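You operate a simulated robot arm through the tools that you are given. There is no shell and no other tool.

The job below is to be done with a simulated robot arm. You get a single attempt, and the scene is never put back.

TASK
Slide the tailstock up to the bottle and dial the job card's stop.
Fine: lock the tilt with the red knob and the tailstock with the blue one; slide the dial gauge forward.

Only the result counts: the job must be done as asked and must still hold three seconds after the hand-in. Knocking over, shifting, dropping, spilling or breaking anything else fails it.

THE ROBOT
A 7-joint arm with a two-finger parallel gripper, fixed in place. Base frame: the origin is at the foot of the arm, x ahead of it, y to its left, z up; the work surface is at about z = 815. Units: mm, degrees, N and s.
Its first joint turns from -132.0 to 132.0 degrees. Payload 3.91 kg.
The TCP is the grasp point between the finger pads, 30 mm short of the fingertips. In the tool frame z runs along the fingers and y along their closing line. The gripper opens to 110 mm. The fingers are 20 mm wide and 10 mm thick; the gripper's body (48 by 112 mm) begins 55 mm behind the TCP.
Orientation is told as [roll, pitch, yaw] about the base's x, y, z axes, in that order, counted from this pose: with the fingers straight down and closing along the base's y, the tool's x points along the base's -x, its y along +y and its z along -z.

THE INTERFACE
- The arm moves only by the tool jog_arm. Its arguments are lists of equal length, an entry for each row: "slide": the shift along the tool's x, y, z in m, a list of three; "delta_rot": the turn, a rotation vector about the tool's x, y, z in degrees, a list of three. In form: {"slide": [[x, y, z], ...], "delta_rot": [[ax, ay, az], ...]}. A call has 1 to 20 rows; each row is the pose to reach, as a shift and turn from the pose commanded when the call began, along the tool's axes at that moment. "hand" is the finger opening in m, from 0 to 0.11, set as the call begins (left out, the last holds). A row lasts 0.2 s, in which the tool goes at most 50 mm and 8.6 degrees; a call with a longer step from one row to the next is refused whole, and so is a gripper value outside its range. A pose out of reach is approached as far as the arm can. The call stops where the force on the tool passes 70 N (or 10 N more than at its start, if that is more) or the arm is blocked; 0.2 s more then pass. The fingers move at their own pace (about 108 mm/s each) and stop on an object; they squeeze with about 23 N. The grip force told is the motor's: it shows also when the fingers shut on nothing. Time passes only in rows, and 0.2 s behind the last, so rows that repeat a pose let the fingers close. It gives the time, the measured TCP pose, the force on the tool (base axes), the opening and the grip force at its end, in the units of the frame above (readings bear some noise), with the torque about the TCP (base axes, N m) and any sound that the robot's microphone picked up, and new pictures: "show" is both (left out), scene, wrist or none.
- Cameras (640 x 400 px; columns grow to the right, rows downward): "scene" is fixed at [400, -501, 1441]; the picture's right is [0.83, -0.56, 0.00], its down [-0.44, -0.65, -0.62] and it looks along [0.35, 0.51, -0.79] (base axes); focal length 268 px, centre (320, 200). "wrist" rides on the gripper at [72, 17, -103] in the tool frame; the picture's right is [-0.23, 0.97, 0.00], its down [-0.76, -0.18, -0.62] and it looks along [-0.61, -0.14, 0.78] (tool axes); focal length 222 px, centre (320, 200).
- measure_at(camera, pixels): for up to 12 pixels [column, row] of the newest picture of that camera ("zoom" is the newest enlarged one), the place [x, y, z] in the base frame of the surface seen there, good to about 2 mm, but the place of the scene camera against the robot may be out by one fixed shift of up to 25 mm in any direction. No time passes.
- close_up(camera, box): a new picture of the part [left, top, right, bottom] of that camera's present view, enlarged. No time passes.
- job_done(): hands the job in; it is judged then, once.

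Open the gripper and draw the arm clear of the work before you hand the job in, unless the task says otherwise.

The tools are called after ">>>" as name(argument=value, ...) on one line, values as JSON. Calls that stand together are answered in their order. jog_arm: Moves the arm, as the interface text tells. Its arguments: {"type":"object","properties":{"slide":{"type":"array","items":{"type":"array","items":{"type":"number"}}},"delta_rot":{"type":"array","items":{"type":"array","items":{"type":"number"}}},"hand":{"type":"number"},"show":{"type":"string","enum":["both","scene","wrist","none"]}},"required":["slide","delta_rot"]} The other tools are called the same way: measure_at (camera, pixels) gives the place of the surface under pixels of a picture; close_up (camera, box) takes an enlarged picture of a part of a camera's view; job_done () hands the job in.

At the start:

```text
time_s: 0.0
ee_pos: [633.1, -33.9, 1142.0]
orientation: [0.1, -0.1, 0.0]
force: [0.1, 0.0, 0.4]
ft_torque: [-0.02, -0.01, -0.01]
grip_width: 110.1
grasp_force: 0.0
```

scene: 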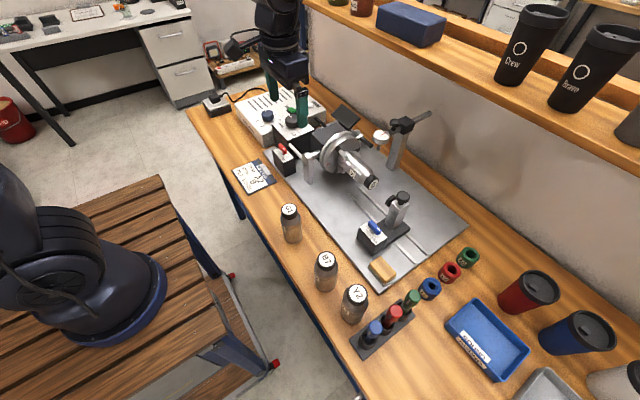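
wrist: 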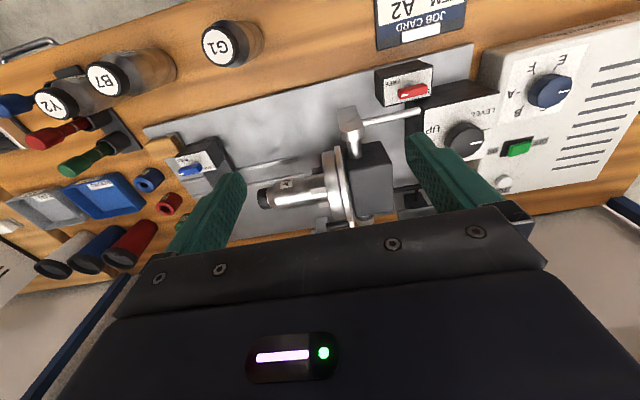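

The scene shows a fixture plate with a tilt head, a bottle chuck near (355,170), a tailstock at (385,225) and a job card at (254,176). I'll enlarge these first.

>>> close_up(camera="scene", box=[220, 80, 480, 290])

>>> close_up(camera="scene", box=[220, 150, 300, 200])

>>> close_up(camera="wrist", box=[360, 0, 640, 200])

>>> close_up(camera="wrist", box=[140, 80, 440, 260])

```text
1.90 times, centred on (350, 185) of scene
```

zoom: 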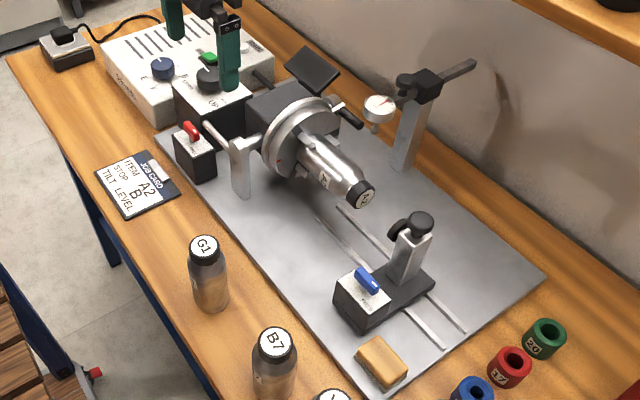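

```text
8.00 times, centred on (260, 175) of scene
```

zoom: 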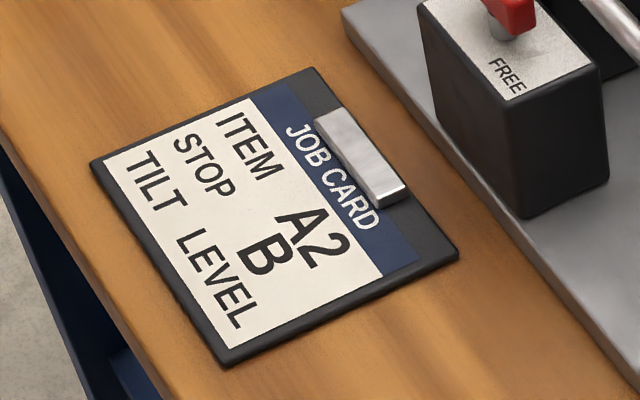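

```text
2.00 times, centred on (500, 100) of wrist
```

zoom: 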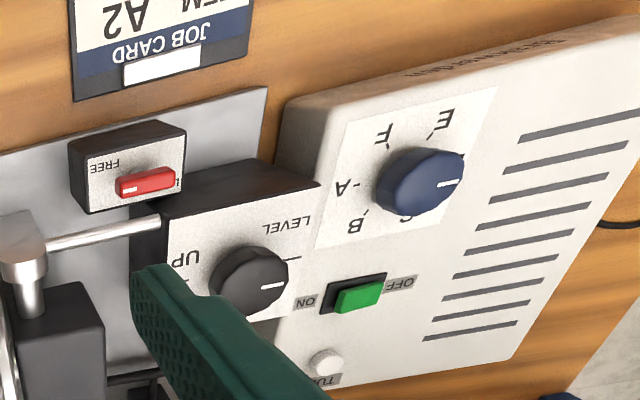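

```text
2.13 times, centred on (290, 170) of wrist
```

zoom: 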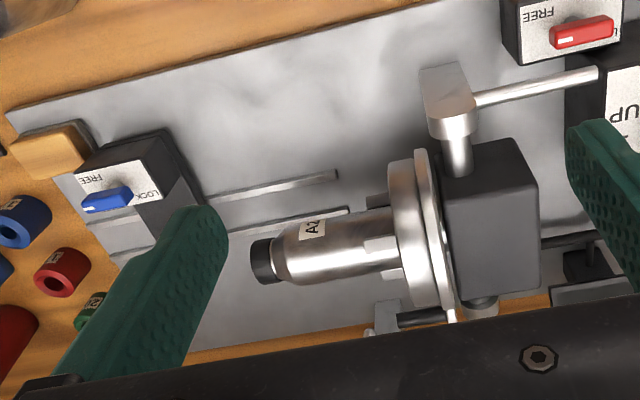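

The card reads item A2, stop B, tilt LEVEL. I'll measure the key parts with the wrist camera (its place is reliable) and the scene camera.

>>> measure_at(camera="wrist", pixels=[[190, 171], [210, 150], [265, 198], [330, 185], [355, 180], [350, 115], [405, 115], [410, 92], [465, 140], [548, 92], [518, 147], [503, 184]])

>>> measure_at(camera="scene", pixels=[[374, 227], [402, 198], [370, 183], [345, 165], [310, 150], [283, 148], [305, 112], [380, 135], [403, 123], [428, 113], [267, 116], [290, 115]])

>>> close_up(camera="wrist", box=[430, 60, 590, 200])

>>> close_up(camera="scene", box=[340, 90, 450, 170])

>>> close_up(camera="scene", box=[340, 170, 440, 250])

>>> close_up(camera="scene", box=[250, 90, 350, 170])

```text
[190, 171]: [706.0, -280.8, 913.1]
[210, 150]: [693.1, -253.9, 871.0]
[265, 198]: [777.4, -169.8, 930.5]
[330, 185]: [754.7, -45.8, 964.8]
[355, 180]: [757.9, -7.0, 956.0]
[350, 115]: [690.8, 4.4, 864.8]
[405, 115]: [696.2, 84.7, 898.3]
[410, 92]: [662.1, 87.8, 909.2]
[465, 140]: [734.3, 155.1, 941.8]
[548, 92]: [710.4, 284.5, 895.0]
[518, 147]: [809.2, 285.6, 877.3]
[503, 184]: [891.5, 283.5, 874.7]
```

```text
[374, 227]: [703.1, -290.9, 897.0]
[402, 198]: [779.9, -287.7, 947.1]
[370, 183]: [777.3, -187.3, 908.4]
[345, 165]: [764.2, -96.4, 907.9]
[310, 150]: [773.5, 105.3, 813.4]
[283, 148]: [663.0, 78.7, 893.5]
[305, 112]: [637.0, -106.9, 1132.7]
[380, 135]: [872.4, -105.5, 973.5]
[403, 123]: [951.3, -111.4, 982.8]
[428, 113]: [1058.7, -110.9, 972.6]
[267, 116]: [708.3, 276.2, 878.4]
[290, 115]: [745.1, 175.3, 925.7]
```

```text
2.86 times, centred on (510, 130) of wrist
```

zoom: 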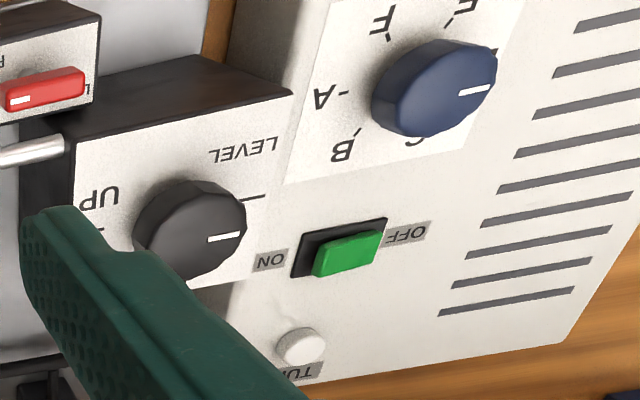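

```text
5.00 times, centred on (395, 130) of scene
```

zoom: 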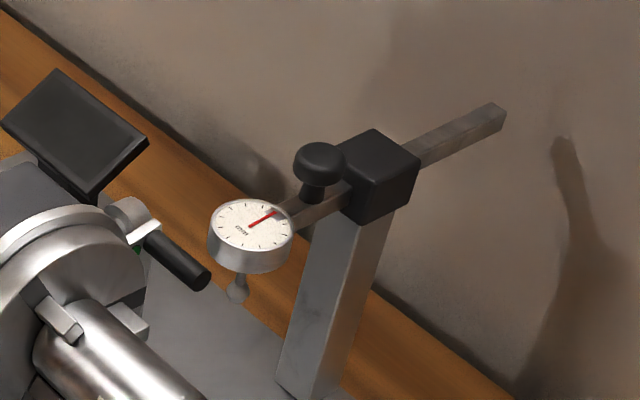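

```text
5.00 times, centred on (390, 210) of scene
```

zoom: 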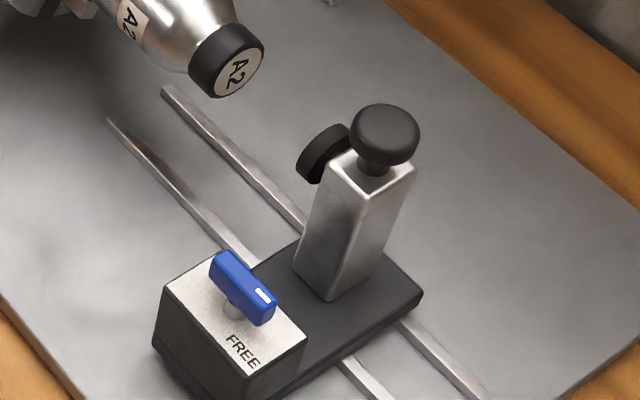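

```text
5.00 times, centred on (300, 130) of scene
```

zoom: 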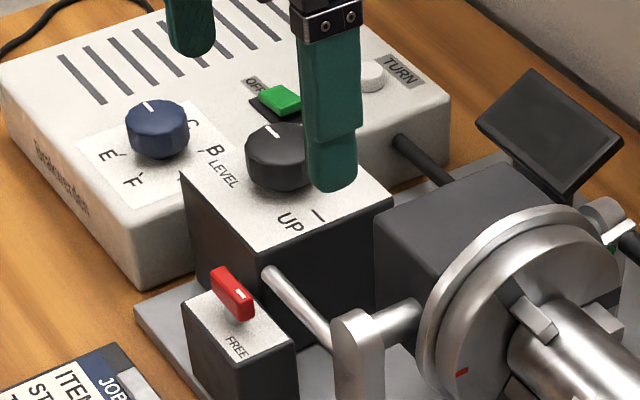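

The true offset from the scene camera is about (0,+9,+16), from matching the red knob (wrist 410,92 / scene 283,148). I'll move over the panel with the tilt dial and selector to see the pointers properly.

>>> jog_arm(slide=[[-0.002, 0.043, 0.012], [-0.004, 0.086, 0.024], [-0.007, 0.129, 0.036], [-0.01, 0.172, 0.048], [-0.013, 0.215, 0.06], [-0.017, 0.259, 0.072], [-0.017, 0.259, 0.072]], delta_rot=[[0, 0, 0], [0, 0, 0], [0, 0, 0], [0, 0, 0], [0, 0, 0], [0, 0, 0], [0, 0, 0]], show="both")

```text
time_s: 1.6
ee_pos: [650.4, 227.2, 1070.4]
orientation: [-0.1, 0.0, 0.0]
force: [-0.5, 0.1, -0.7]
ft_torque: [-0.01, -0.03, -0.02]
grip_width: 110.0
grasp_force: 0.0
```

scene: 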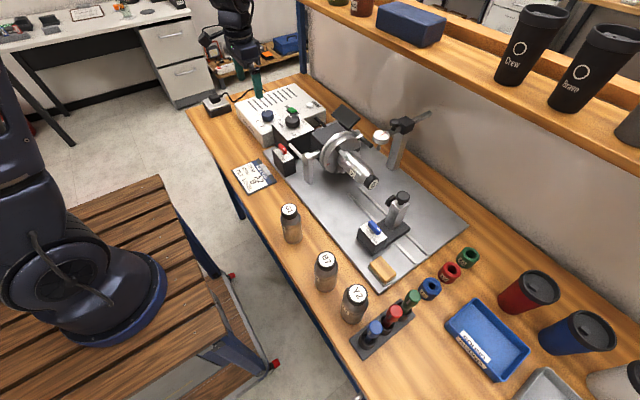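
wrist: 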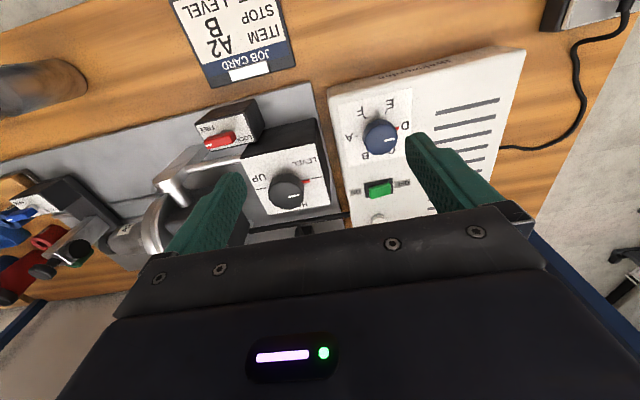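

>>> close_up(camera="wrist", box=[230, 130, 350, 230])

>>> close_up(camera="wrist", box=[330, 70, 450, 230])

>>> close_up(camera="scene", box=[230, 70, 350, 170])

>>> close_up(camera="scene", box=[290, 110, 390, 200])

```text
4.00 times, centred on (290, 180) of wrist
```

zoom: 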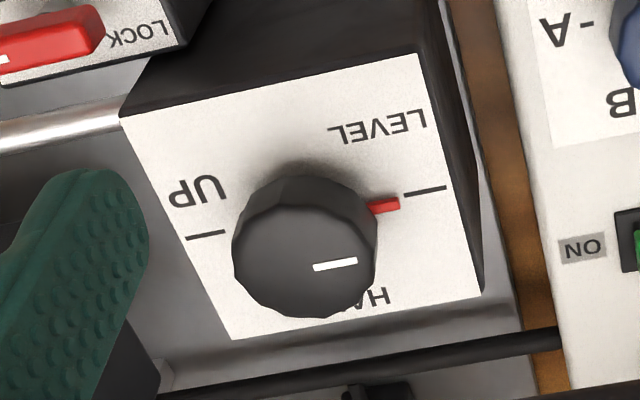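

```text
2.50 times, centred on (390, 150) of wrist
```

zoom: 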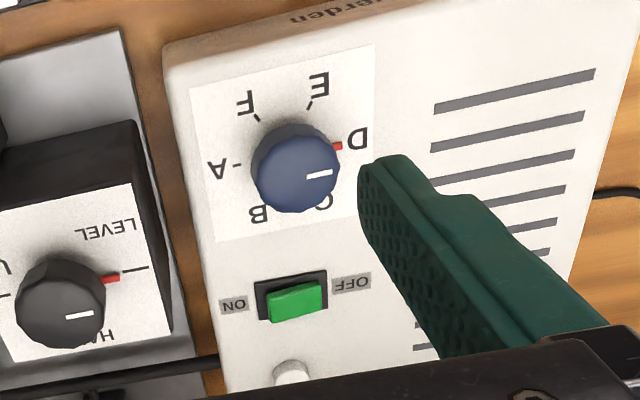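

```text
4.00 times, centred on (290, 120) of scene
```

zoom: 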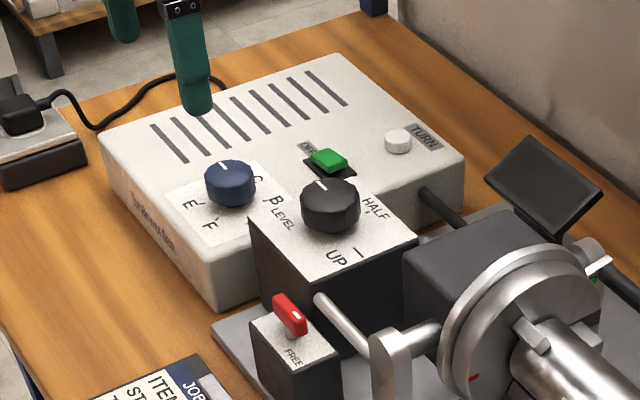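

```text
4.44 times, centred on (340, 155) of scene
```

zoom: 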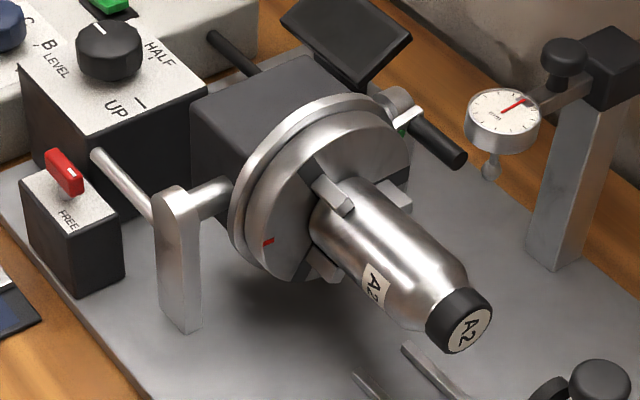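

The red pointer on the tilt knob's skirt is at LEVEL already, and the selector's red pointer (zoom 337,147) is at D; B is 120° clockwise seen from above. I measure the selector, red knob, and black knob geometry.

>>> measure_at(camera="wrist", pixels=[[382, 144], [394, 140], [372, 148], [386, 151], [381, 133], [397, 128], [350, 136], [360, 156], [399, 152], [390, 112], [364, 112], [420, 120]])

>>> measure_at(camera="wrist", pixels=[[220, 141], [210, 144], [230, 137], [238, 130], [208, 128], [246, 140], [214, 134], [287, 188], [308, 182], [300, 205], [380, 220], [330, 110]])

>>> close_up(camera="wrist", box=[190, 90, 270, 160])

>>> close_up(camera="wrist", box=[340, 90, 420, 170])

```text
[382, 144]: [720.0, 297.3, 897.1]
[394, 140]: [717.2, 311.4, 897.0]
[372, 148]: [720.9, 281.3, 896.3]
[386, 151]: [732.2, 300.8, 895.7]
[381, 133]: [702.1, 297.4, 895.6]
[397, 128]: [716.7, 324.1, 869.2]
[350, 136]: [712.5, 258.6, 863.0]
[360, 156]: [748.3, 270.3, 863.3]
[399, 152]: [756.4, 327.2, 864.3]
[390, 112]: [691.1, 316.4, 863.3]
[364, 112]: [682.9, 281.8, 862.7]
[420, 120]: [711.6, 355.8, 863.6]
```

```text
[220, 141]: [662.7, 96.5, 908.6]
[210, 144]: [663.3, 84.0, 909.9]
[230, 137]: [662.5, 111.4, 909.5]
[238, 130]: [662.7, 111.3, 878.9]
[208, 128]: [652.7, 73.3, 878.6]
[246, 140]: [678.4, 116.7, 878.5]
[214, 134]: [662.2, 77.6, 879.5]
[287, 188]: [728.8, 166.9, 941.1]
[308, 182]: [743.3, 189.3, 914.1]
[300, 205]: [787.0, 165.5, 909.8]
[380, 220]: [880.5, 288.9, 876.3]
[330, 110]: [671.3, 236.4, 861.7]
```

```text
5.71 times, centred on (230, 125) of wrist
```

zoom: 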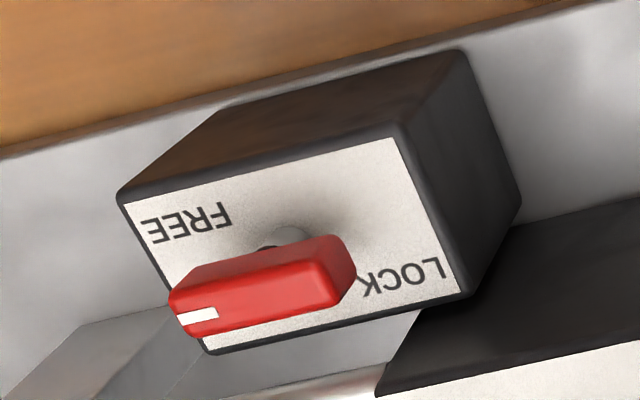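

```text
5.00 times, centred on (380, 130) of wrist
```

zoom: 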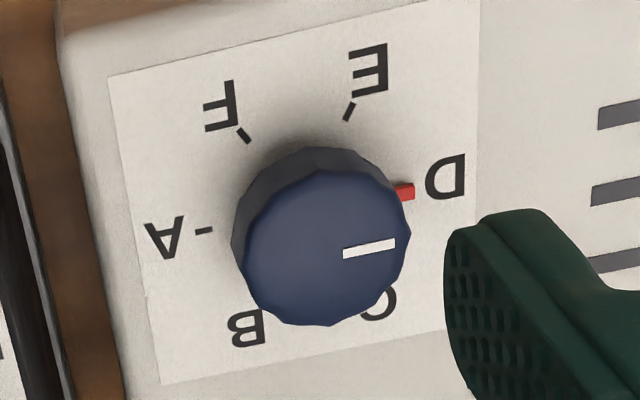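

Now I refine the selector centre by measuring its ticks and rim, and the lever's extents.

>>> measure_at(camera="wrist", pixels=[[356.6, 136.2], [396.8, 128], [365, 117], [385.8, 112.2], [363.5, 140], [397.5, 136], [380, 125.5], [381, 154.5], [367, 150], [393, 149], [371, 128], [391, 129]])

>>> measure_at(camera="wrist", pixels=[[204.5, 143], [205, 146], [231, 133], [230, 141], [220, 137], [221, 145], [207, 139], [223, 132], [246, 142], [209, 151], [243, 116], [196, 126]])

```text
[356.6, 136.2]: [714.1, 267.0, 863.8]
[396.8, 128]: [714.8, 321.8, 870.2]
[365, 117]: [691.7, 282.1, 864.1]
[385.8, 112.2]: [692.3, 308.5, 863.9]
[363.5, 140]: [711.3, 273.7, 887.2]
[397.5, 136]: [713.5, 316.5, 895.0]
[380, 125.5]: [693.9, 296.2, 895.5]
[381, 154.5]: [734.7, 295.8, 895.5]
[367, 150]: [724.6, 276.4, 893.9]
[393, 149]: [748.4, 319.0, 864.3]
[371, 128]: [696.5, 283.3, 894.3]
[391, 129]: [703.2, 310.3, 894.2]
```

```text
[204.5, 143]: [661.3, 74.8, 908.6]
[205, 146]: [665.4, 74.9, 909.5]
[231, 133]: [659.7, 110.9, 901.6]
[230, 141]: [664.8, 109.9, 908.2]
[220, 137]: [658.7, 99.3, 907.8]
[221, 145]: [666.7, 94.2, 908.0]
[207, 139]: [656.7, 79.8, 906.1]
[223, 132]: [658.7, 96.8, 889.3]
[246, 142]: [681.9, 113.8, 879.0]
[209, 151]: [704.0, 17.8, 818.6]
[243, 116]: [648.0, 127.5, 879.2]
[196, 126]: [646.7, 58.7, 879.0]
```

Selector centre is about (714.5, 295.3), diameter ~42, top 897, panel 863. I move above it with yaw +60 so that a 120° clockwise turn ends at yaw −60.

>>> jog_arm(slide=[[-0.008, 0.0085, 0.01], [-0.016, 0.017, 0.02], [-0.024, 0.0255, 0.03], [-0.032, 0.034, 0.04], [-0.04, 0.0425, 0.05], [-0.048, 0.051, 0.06], [-0.056, 0.0595, 0.07], [-0.0641, 0.0685, 0.08], [-0.0641, 0.0685, 0.1], [-0.0641, 0.0685, 0.11], [-0.0641, 0.0685, 0.11]], delta_rot=[[0, 0, -7.5], [0, 0, -15], [0, 0, -22.5], [0, 0, -30], [0, 0, -37.5], [0, 0, -45], [0, 0, -52.5], [0, 0, -60], [0, 0, -60], [0, 0, -60], [0, 0, -60]], hand=0.07, show="both")

```text
time_s: 4.0
ee_pos: [714.5, 292.0, 959.3]
orientation: [0.0, 0.0, 60.0]
force: [0.0, 0.1, -0.1]
ft_torque: [-0.03, -0.01, -0.02]
grip_width: 69.9
grasp_force: 0.1
```

scene: 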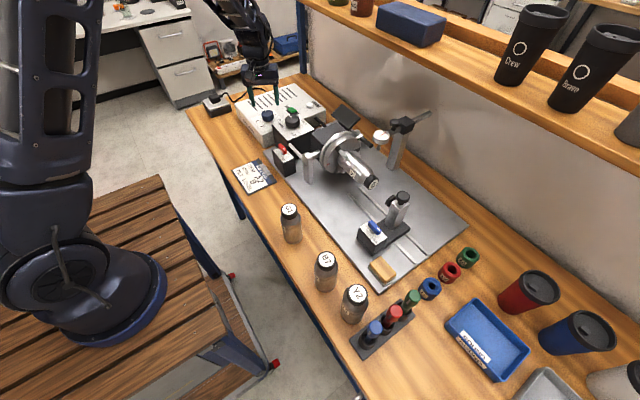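
wrist: 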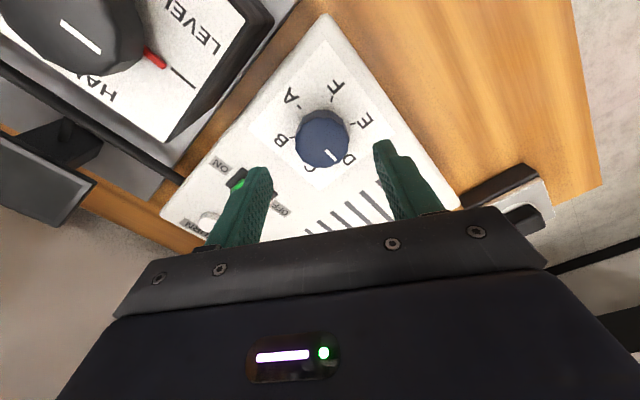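

TCP reads (714.5, 292.0, 959.3), yaw 60. I descend 53 mm around the knob with a small +2 mm y correction, gripper open at 70.

>>> jog_arm(slide=[[-0.0017, 0.001, 0.015], [-0.0017, 0.001, 0.03], [-0.0017, 0.001, 0.042], [-0.0017, 0.001, 0.05], [-0.0017, 0.001, 0.053], [-0.0017, 0.001, 0.053], [-0.0017, 0.001, 0.053]], delta_rot=[[0, 0, 0], [0, 0, 0], [0, 0, 0], [0, 0, 0], [0, 0, 0], [0, 0, 0], [0, 0, 0]], show="wrist")

```text
time_s: 5.6
ee_pos: [713.4, 294.6, 906.4]
orientation: [0.0, 0.0, 60.0]
force: [0.6, 0.5, 1.1]
ft_torque: [0.0, -0.01, -0.02]
grip_width: 70.1
grasp_force: 0.1
```

wrist: 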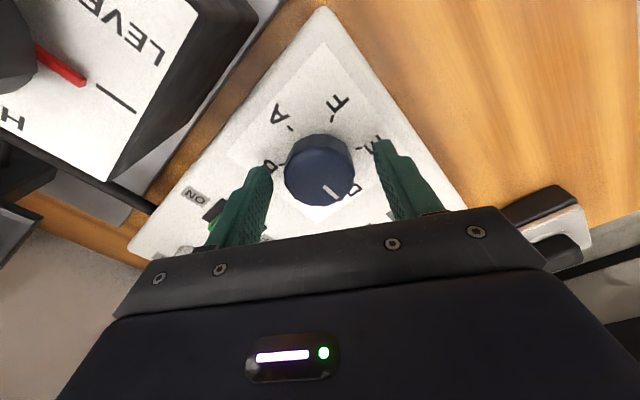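

The knob sits between the fingertips (270,165) and (378,145). I close on it and watch force.

>>> jog_arm(slide=[[0, 0, 0], [0, 0, 0], [0, 0, 0], [0, 0, 0]], delta_rot=[[0, 0, 0], [0, 0, 0], [0, 0, 0], [0, 0, 0]], hand=0.03, show="wrist")

```text
time_s: 6.6
ee_pos: [714.8, 293.8, 906.7]
orientation: [0.1, 0.0, 60.0]
force: [7.7, -3.3, 0.7]
ft_torque: [-0.07, -0.25, 0.02]
grip_width: 43.4
grasp_force: 44.8
```

wrist: 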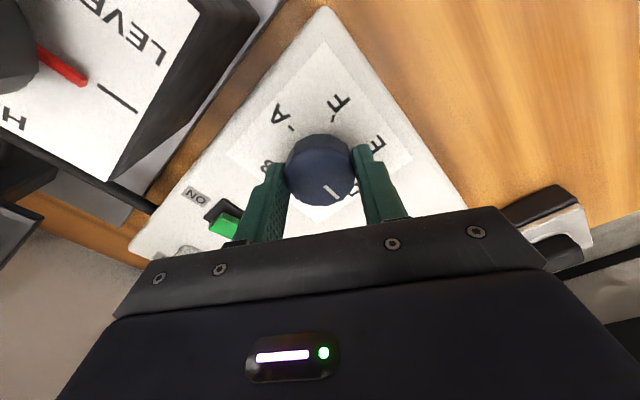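

Gripped at 43.4 mm with a small side load of ~8 N along −tool y. I ease 1 mm that way and turn 24° clockwise to check that the knob follows.

>>> jog_arm(slide=[[0, -0.001, 0], [0, -0.001, 0], [0, -0.001, 0], [0, -0.001, 0], [0, -0.001, 0]], delta_rot=[[0, 0, 0], [0, 0, 8], [0, 0, 16], [0, 0, 24], [0, 0, 24]], show="wrist")

```text
time_s: 7.8
ee_pos: [714.4, 295.0, 906.3]
orientation: [-0.1, 0.0, 36.0]
force: [-1.8, 8.4, 9.1]
ft_torque: [0.22, 0.17, -0.01]
grip_width: 43.4
grasp_force: 45.3
```

wrist: 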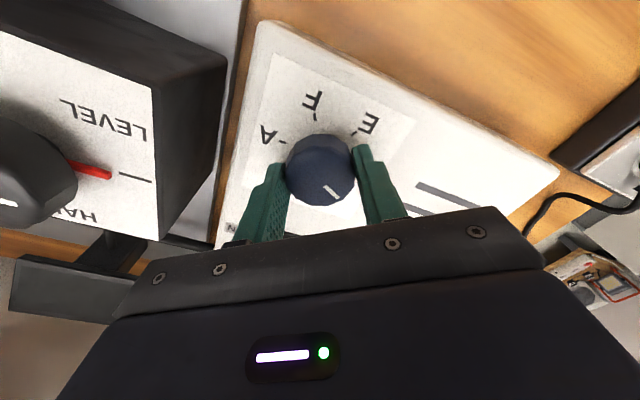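

The white mark stays fixed relative to the fingers while the panel turned, so the knob follows. I turn the remaining 96°.

>>> jog_arm(slide=[[0, 0, 0], [0, 0, 0], [0, 0, 0], [0, 0, 0], [0, 0, 0], [0, 0, 0], [0, 0, 0], [0, 0, 0], [0, 0, 0], [0, 0, 0], [0, 0, 0], [0, 0, 0], [0, 0, 0]], delta_rot=[[0, 0, 8], [0, 0, 16], [0, 0, 24], [0, 0, 32], [0, 0, 40], [0, 0, 48], [0, 0, 56], [0, 0, 64], [0, 0, 72], [0, 0, 80], [0, 0, 88], [0, 0, 96], [0, 0, 96]], show="both")

```text
time_s: 10.6
ee_pos: [716.0, 294.2, 907.0]
orientation: [0.1, 0.0, -60.0]
force: [-5.0, 27.0, 18.1]
ft_torque: [0.25, -0.12, 0.04]
grip_width: 43.1
grasp_force: 44.9
```

scene: 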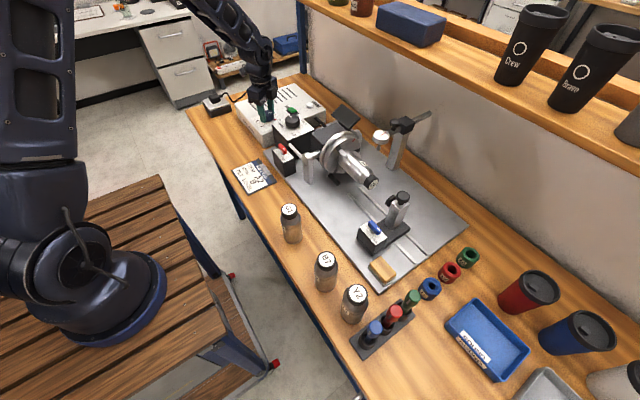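
wrist: 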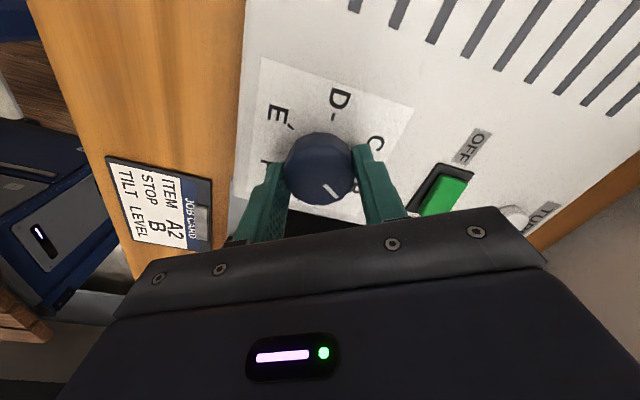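

The knob has turned 120° with the fingers, side load 27 N in y. I open the fingers to release and check the pointer.

>>> jog_arm(slide=[[0, 0, 0], [0, 0, 0], [0, 0, 0]], delta_rot=[[0, 0, 0], [0, 0, 0], [0, 0, 0]], hand=0.075, show="none")

>>> jog_arm(slide=[[0, 0, -0.02], [0, 0, -0.05], [0, 0, -0.09], [0, 0, -0.13], [0, 0, -0.13]], delta_rot=[[0, 0, 0], [0, 0, 0], [0, 0, 0], [0, 0, 0], [0, 0, 0]], show="both")

>>> close_up(camera="wrist", box=[220, 40, 440, 200])

>>> close_up(camera="scene", box=[230, 70, 350, 170])

```text
time_s: 11.4
ee_pos: [714.7, 294.2, 906.6]
orientation: [0.0, 0.1, -60.0]
force: [-0.2, -1.0, 0.6]
ft_torque: [0.0, 0.01, 0.03]
grip_width: 75.0
grasp_force: 0.0
```

```text
time_s: 12.6
ee_pos: [715.0, 297.3, 1034.1]
orientation: [0.0, 0.0, -59.9]
force: [0.5, -1.5, -0.3]
ft_torque: [0.0, 0.0, 0.02]
grip_width: 75.1
grasp_force: 0.1
```

scene: 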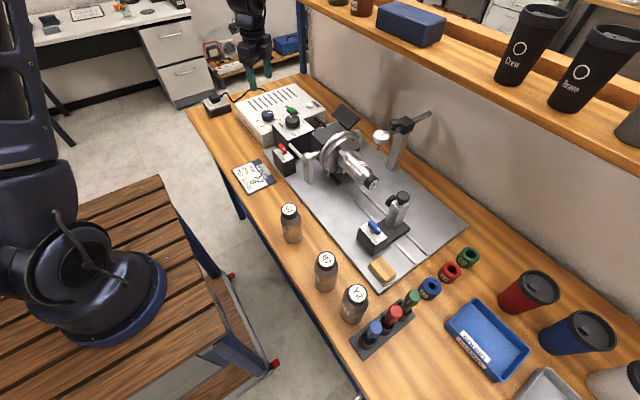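
wrist: 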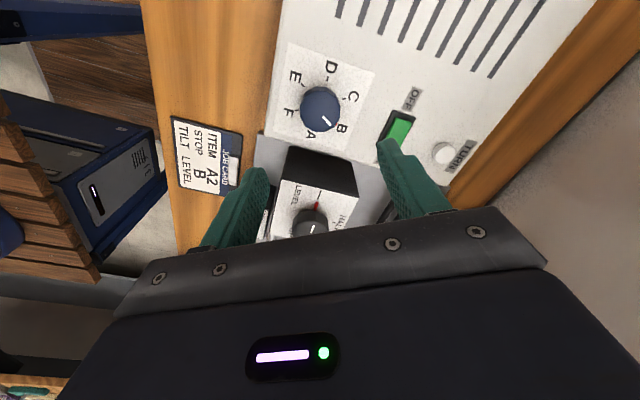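

```text
2.50 times, centred on (330, 120) of wrist
```

zoom: 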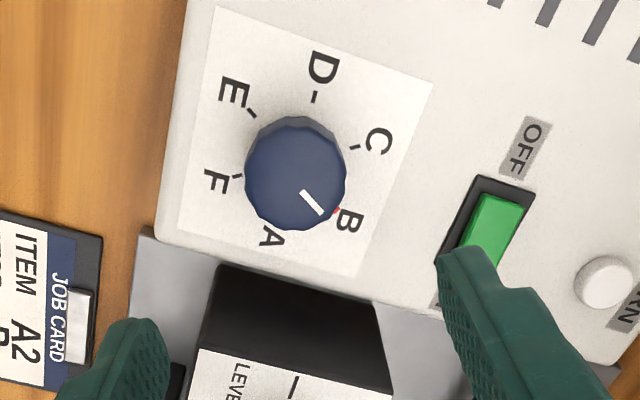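

```text
4.00 times, centred on (290, 120) of scene
```

zoom: 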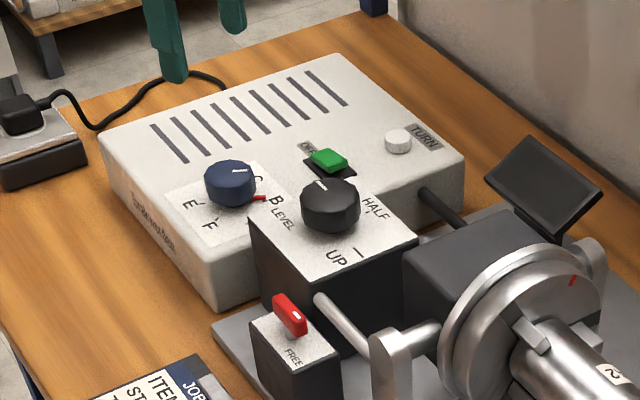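

The pointer now sits at B, and the chuck has turned (red mark on the disc moved). Next I move above the red tilt-lock lever at (662, 93.5) with yaw −90 so the fingers close across its width.

>>> measure_at(camera="wrist", pixels=[[336.4, 124], [320, 108], [335, 122]])

>>> jog_arm(slide=[[-0.0297, -0.0294, 0], [-0.0594, -0.0588, 0], [-0.089, -0.0881, 0], [-0.1187, -0.1175, 0], [-0.1484, -0.1469, 0], [-0.1484, -0.1469, 0.03], [-0.1484, -0.1469, 0.06], [-0.1484, -0.1469, 0.06]], delta_rot=[[0, 0, 6], [0, 0, 12], [0, 0, 18], [0, 0, 24], [0, 0, 30], [0, 0, 30], [0, 0, 30], [0, 0, 30]], hand=0.032, show="both")

```text
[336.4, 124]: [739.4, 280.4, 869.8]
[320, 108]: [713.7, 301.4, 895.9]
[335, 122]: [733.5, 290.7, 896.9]
```

```text
time_s: 14.4
ee_pos: [662.1, 90.3, 977.0]
orientation: [0.0, -0.1, -90.0]
force: [-0.5, 0.7, -0.1]
ft_torque: [-0.01, -0.01, 0.0]
grip_width: 32.1
grasp_force: 0.1
```

scene: 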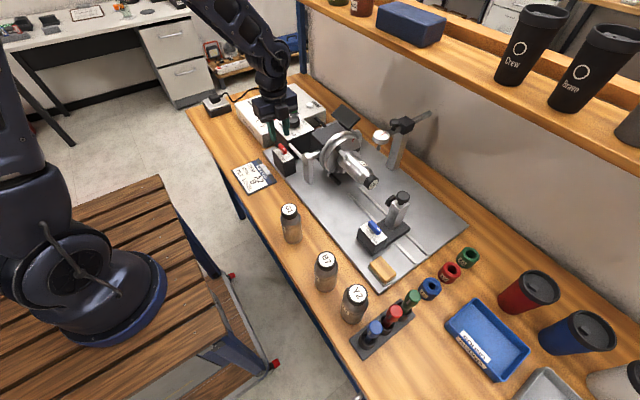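
wrist: 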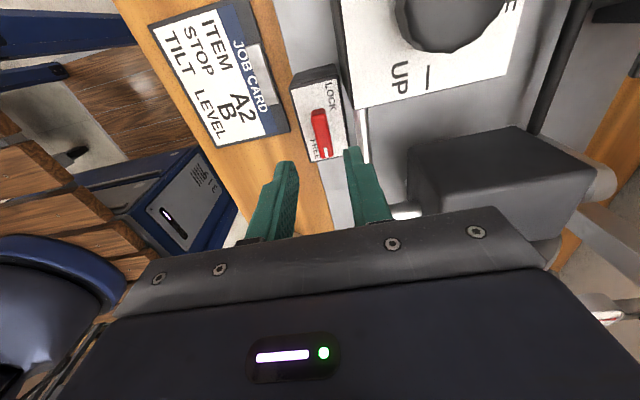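

The pointer direction is within 1° of B. I look closely at the lever (320,135) and the rod (362,150) next to it before descending.

>>> close_up(camera="wrist", box=[270, 60, 410, 220])

>>> measure_at(camera="wrist", pixels=[[317, 112], [319, 132], [323, 155], [313, 130], [325, 130], [360, 130], [365, 145], [368, 155], [330, 130], [299, 95], [408, 210]])

```text
2.50 times, centred on (340, 140) of wrist
```

zoom: 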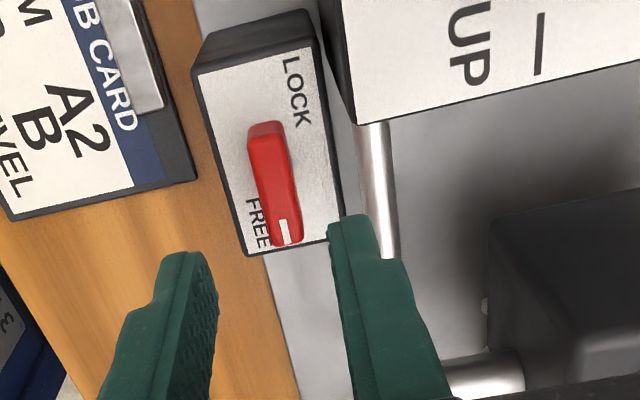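

```text
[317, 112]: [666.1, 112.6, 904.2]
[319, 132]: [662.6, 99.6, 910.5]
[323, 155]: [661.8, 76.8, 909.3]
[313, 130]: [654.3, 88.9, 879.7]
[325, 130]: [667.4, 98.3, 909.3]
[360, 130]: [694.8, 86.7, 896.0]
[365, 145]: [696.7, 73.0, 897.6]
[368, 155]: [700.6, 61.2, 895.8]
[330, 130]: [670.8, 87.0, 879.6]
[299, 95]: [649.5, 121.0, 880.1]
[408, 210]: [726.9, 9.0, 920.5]
```

The rod's edge is at x≈691, lever x 656–668. With a 24 mm opening the fingers' outer faces stay within x≈684, so I descend to TCP z≈917 then close.

>>> jog_arm(slide=[[0.003, 0, 0], [0.003, 0, 0.02], [0.003, 0, 0.04], [0.003, 0, 0.052], [0.003, 0, 0.059], [0.003, 0, 0.059]], delta_rot=[[0, 0, 0], [0, 0, 0], [0, 0, 0], [0, 0, 0], [0, 0, 0], [0, 0, 0]], hand=0.024, show="wrist")

>>> jog_arm(slide=[[0, 0, 0], [0, 0, 0], [0, 0, 0]], delta_rot=[[0, 0, 0], [0, 0, 0], [0, 0, 0]], hand=0.004, show="wrist")

```text
time_s: 15.8
ee_pos: [661.7, 95.3, 917.9]
orientation: [-0.1, 0.0, -90.0]
force: [-1.1, 0.4, -1.0]
ft_torque: [0.04, 0.0, 0.03]
grip_width: 24.2
grasp_force: 0.1
```

wrist: 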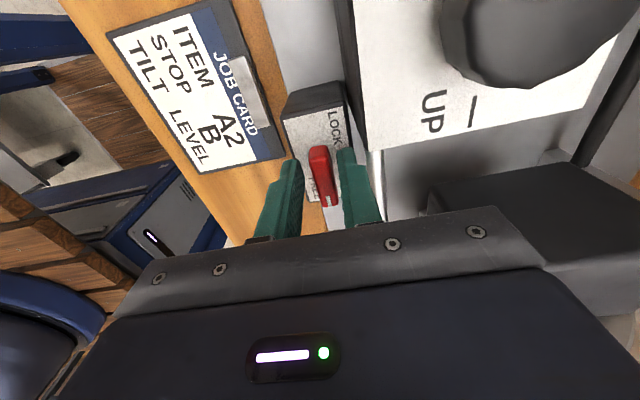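

```text
time_s: 16.6
ee_pos: [662.4, 95.8, 918.2]
orientation: [0.1, 0.0, -90.0]
force: [20.7, -0.4, 1.7]
ft_torque: [0.21, -0.33, 0.06]
grip_width: 14.3
grasp_force: 10.5
```

wrist: 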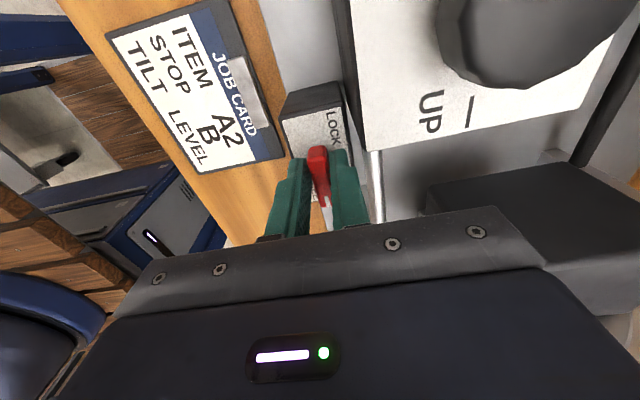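

Side force +20.7 N in x shows the left finger pressing; I shift 1.5 mm along +x (tool y) with the fingers still closing.

>>> jog_arm(slide=[[-0.001, 0.0008, 0], [-0.002, 0.0015, 0], [-0.002, 0.0015, 0]], delta_rot=[[0, 0, 0], [0, 0, 0], [0, 0, 0]], show="wrist")

```text
time_s: 17.4
ee_pos: [663.2, 93.9, 918.1]
orientation: [0.0, -0.1, -90.0]
force: [16.9, 6.3, 1.8]
ft_torque: [0.15, -0.43, 0.05]
grip_width: 12.3
grasp_force: 8.3
```

wrist: 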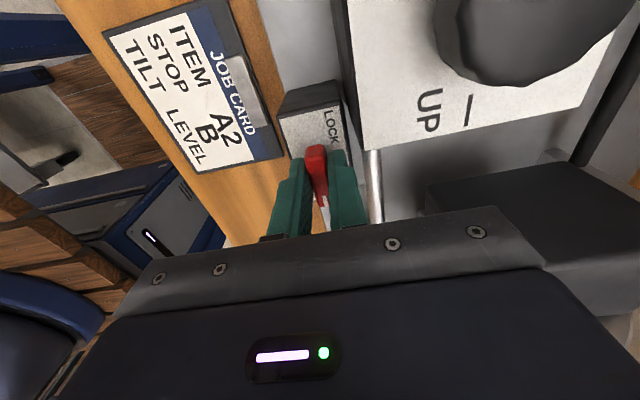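

Still closing (12.3 mm) with 17 N; another 1 mm along +x.

>>> jog_arm(slide=[[0, 0.001, 0], [0, 0.001, 0], [0, 0.001, 0]], delta_rot=[[0, 0, 0], [0, 0, 0], [0, 0, 0]], show="none")

```text
time_s: 18.2
ee_pos: [663.2, 93.8, 917.8]
orientation: [-0.1, -0.1, -90.0]
force: [-1.6, 8.9, 1.6]
ft_torque: [1.19, -0.17, 0.0]
grip_width: 12.0
grasp_force: 45.4
```

Now properly gripped (45 N, 12 mm wide). I turn counter-clockwise from above by 30° as a test.

>>> jog_arm(slide=[[0, 0, 0], [0, 0, 0], [0, 0, 0], [0, 0, 0], [0, 0, 0]], delta_rot=[[0, 0, -7.5], [0, 0, -15], [0, 0, -22.5], [0, 0, -30], [0, 0, -30]], show="wrist")

```text
time_s: 19.4
ee_pos: [662.3, 93.3, 917.8]
orientation: [-0.1, -0.1, -59.9]
force: [-22.3, 17.2, 3.4]
ft_torque: [1.01, 0.53, -0.03]
grip_width: 12.0
grasp_force: 45.2
```

wrist: 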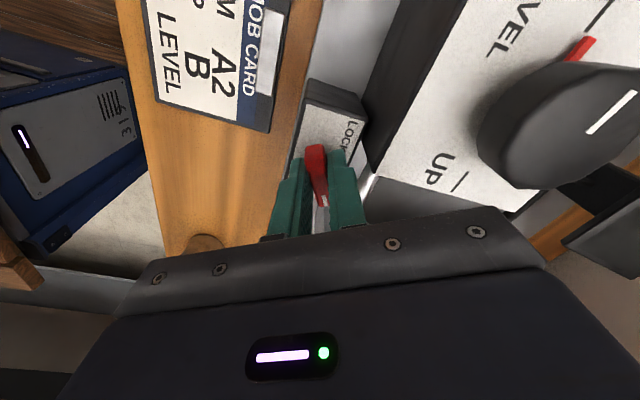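

The lever follows with negligible twisting torque. I ease the side load by 1 mm and continue to 90° total.

>>> jog_arm(slide=[[0.0009, -0.0004, 0], [0.0009, -0.0004, 0], [0.0009, -0.0004, 0], [0.0009, -0.0004, 0], [0.0009, -0.0004, 0], [0.0009, -0.0004, 0], [0.0009, -0.0004, 0], [0.0009, -0.0004, 0], [0.0009, -0.0004, 0], [0.0009, -0.0004, 0]], delta_rot=[[0, 0, 0], [0, 0, -7.5], [0, 0, -15], [0, 0, -22.5], [0, 0, -30], [0, 0, -37.5], [0, 0, -45], [0, 0, -52.5], [0, 0, -60], [0, 0, -60]], show="both")

```text
time_s: 21.6
ee_pos: [662.3, 91.9, 916.5]
orientation: [0.0, 0.0, 0.0]
force: [-24.7, -24.5, 3.5]
ft_torque: [-0.47, 0.65, -0.07]
grip_width: 12.0
grasp_force: 44.8
```

scene: 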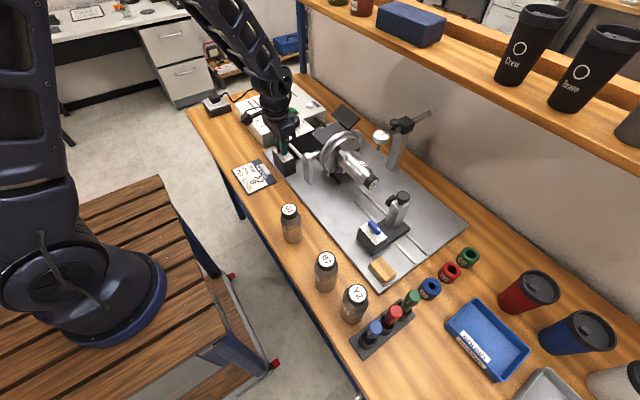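
wrist: 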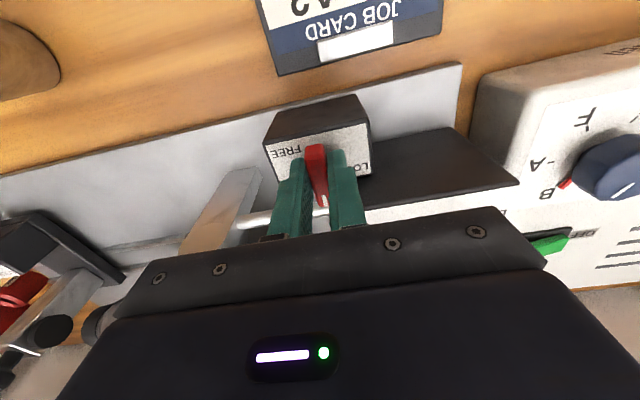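

The lever now points +x (away from base). I turn 8° further gently to learn whether there is a stop at 90°, watching the z torque.

>>> jog_arm(slide=[[0.001, -0.001, 0], [0.001, -0.001, 0], [0.001, -0.001, 0], [0.001, -0.001, 0]], delta_rot=[[0, 0, 0], [0, 0, -4], [0, 0, -8], [0, 0, -8]], show="wrist")

```text
time_s: 22.6
ee_pos: [663.4, 92.1, 917.2]
orientation: [0.0, -0.1, 8.0]
force: [-3.8, -21.9, -11.1]
ft_torque: [-0.39, -0.53, -1.14]
grip_width: 14.2
grasp_force: 45.0
```

wrist: 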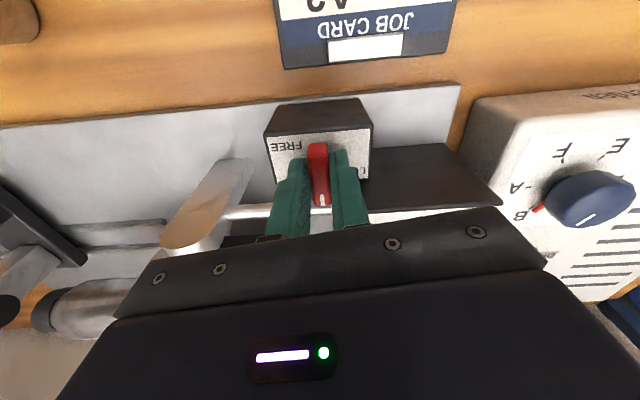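

Torque jumps to −1.1 Nm and the pads spread to 14.2: a stop at 90°, so the lever is at LOCK. I open and lift clear, then look.

>>> jog_arm(slide=[[0, 0, 0], [0, 0, 0], [0, 0, -0.03], [0, 0, -0.07], [0, 0, -0.11], [0, 0, -0.15], [0, 0, -0.15]], delta_rot=[[0, 0, 0], [0, 0, 0], [0, 0, 0], [0, 0, 0], [0, 0, 0], [0, 0, 0], [0, 0, 0]], hand=0.032, show="both")

>>> close_up(camera="scene", box=[250, 110, 400, 210])

>>> close_up(camera="wrist", box=[180, 80, 400, 220])

```text
time_s: 24.2
ee_pos: [663.8, 93.2, 1068.4]
orientation: [0.0, -0.1, 8.0]
force: [0.7, -0.3, -0.6]
ft_torque: [0.03, 0.01, -0.02]
grip_width: 32.1
grasp_force: 0.1
```

scene: 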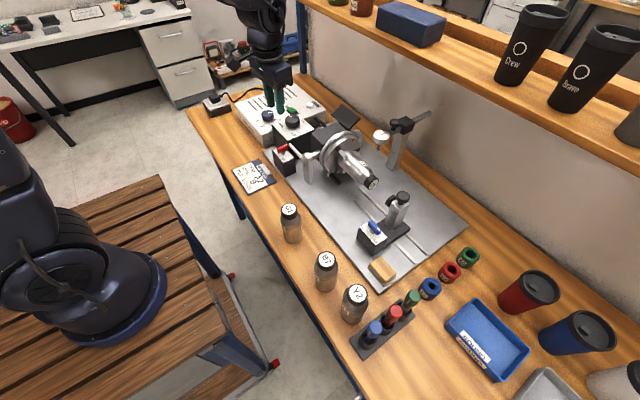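
wrist: 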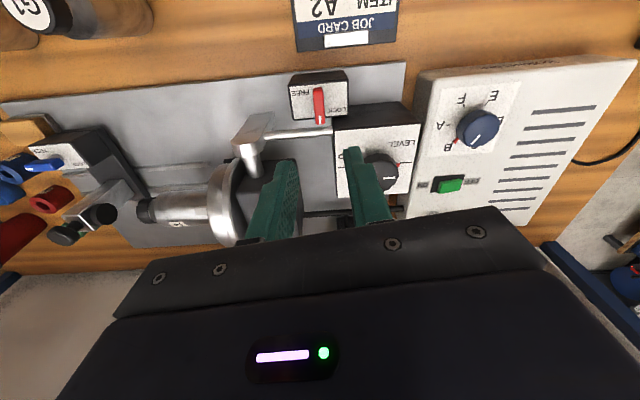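

```text
4.00 times, centred on (325, 160) of scene
```

zoom: 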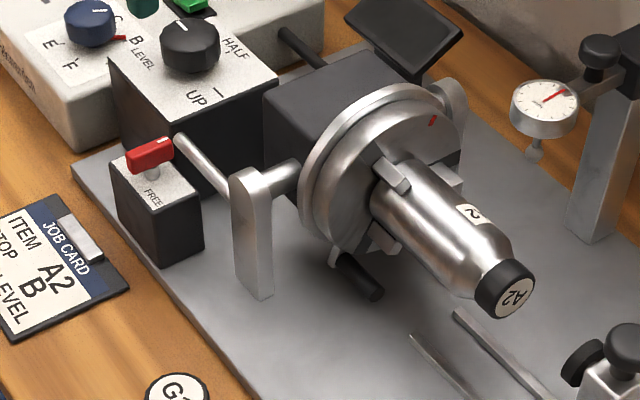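

```text
2.86 times, centred on (290, 150) of wrist
```

zoom: 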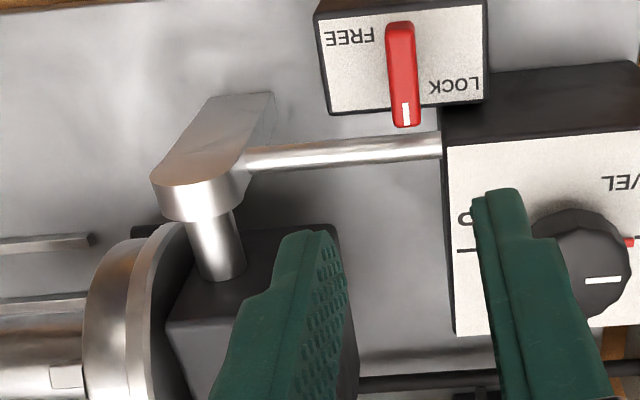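

Red lever's mark now points to its LOCK position. Next I travel to above the tailstock with yaw 90, so the wrist camera looks along +y at the tailstock, bottle and gauge.

>>> jog_arm(slide=[[-0.005, -0.0338, -0.01], [-0.01, -0.0676, -0.02], [-0.015, -0.1013, -0.02], [-0.02, -0.1351, -0.02], [-0.025, -0.1689, -0.02], [-0.03, -0.2027, -0.02], [-0.035, -0.2364, -0.02], [-0.04, -0.2702, -0.02], [-0.045, -0.304, -0.02], [-0.05, -0.3378, -0.02], [-0.055, -0.3715, -0.02], [-0.0602, -0.4053, -0.02], [-0.0602, -0.4053, -0.02]], delta_rot=[[0, 0, -6.83], [0, 0, -13.67], [0, 0, -20.5], [0, 0, -27.33], [0, 0, -34.17], [0, 0, -41], [0, 0, -47.83], [0, 0, -54.67], [0, 0, -61.5], [0, 0, -68.33], [0, 0, -75.17], [0, 0, -82], [0, 0, -82]], hand=0.11, show="both")

```text
time_s: 27.0
ee_pos: [779.8, -300.3, 1089.8]
orientation: [0.1, 0.0, 90.1]
force: [0.2, 0.3, -0.2]
ft_torque: [-0.02, 0.0, -0.01]
grip_width: 110.1
grasp_force: 0.2
```

scene: 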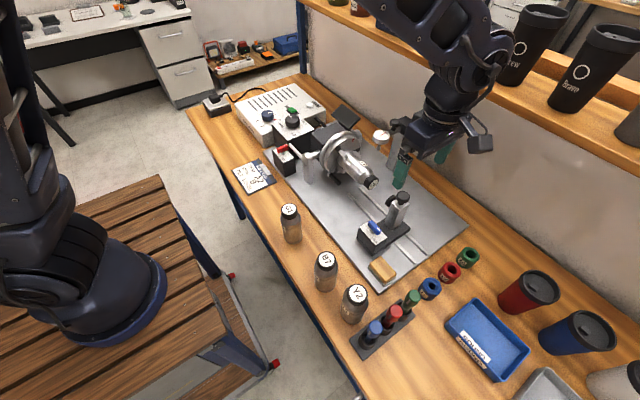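
wrist: 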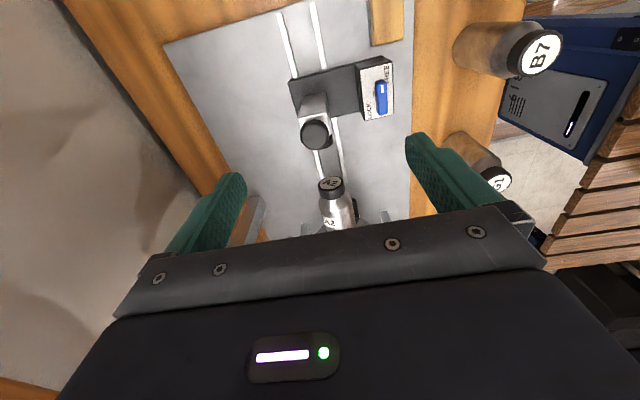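

The tailstock is at (315,110), the bottle cap at (330,185). I measure them.

>>> close_up(camera="wrist", box=[270, 40, 430, 240])

>>> measure_at(camera="wrist", pixels=[[316, 132], [305, 130], [326, 138], [313, 108], [302, 110], [325, 104], [330, 186], [326, 182], [381, 97], [381, 84], [378, 110], [360, 95]])

>>> close_up(camera="scene", box=[340, 160, 440, 260])

```text
2.00 times, centred on (350, 140) of wrist
```

zoom: 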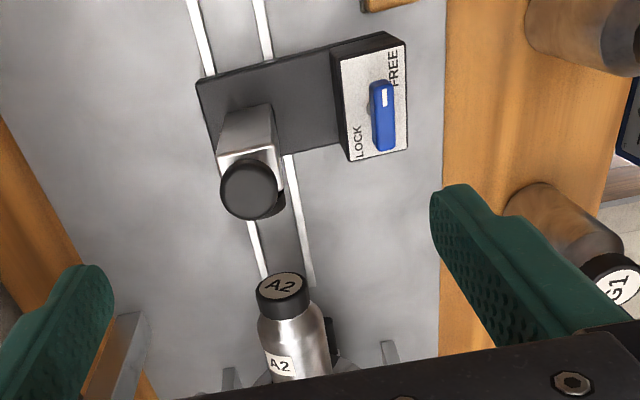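

```text
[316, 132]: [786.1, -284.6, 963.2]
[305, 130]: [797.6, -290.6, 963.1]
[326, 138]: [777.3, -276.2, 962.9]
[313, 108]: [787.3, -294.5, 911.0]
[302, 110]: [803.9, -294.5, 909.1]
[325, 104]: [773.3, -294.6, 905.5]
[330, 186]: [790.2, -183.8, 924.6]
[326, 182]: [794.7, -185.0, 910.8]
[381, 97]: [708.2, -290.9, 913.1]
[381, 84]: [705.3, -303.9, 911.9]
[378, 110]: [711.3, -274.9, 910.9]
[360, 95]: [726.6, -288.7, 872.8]
```

```text
4.00 times, centred on (390, 210) of scene
```

zoom: 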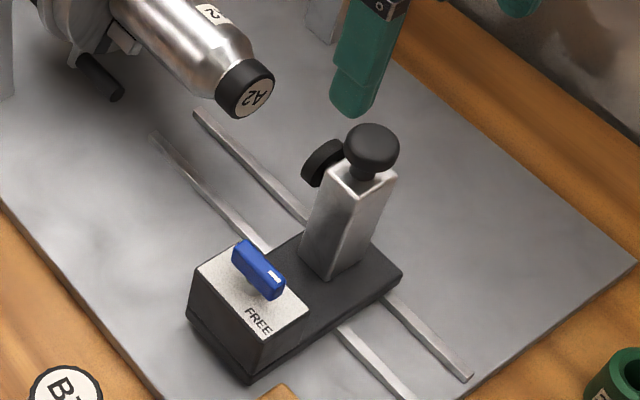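

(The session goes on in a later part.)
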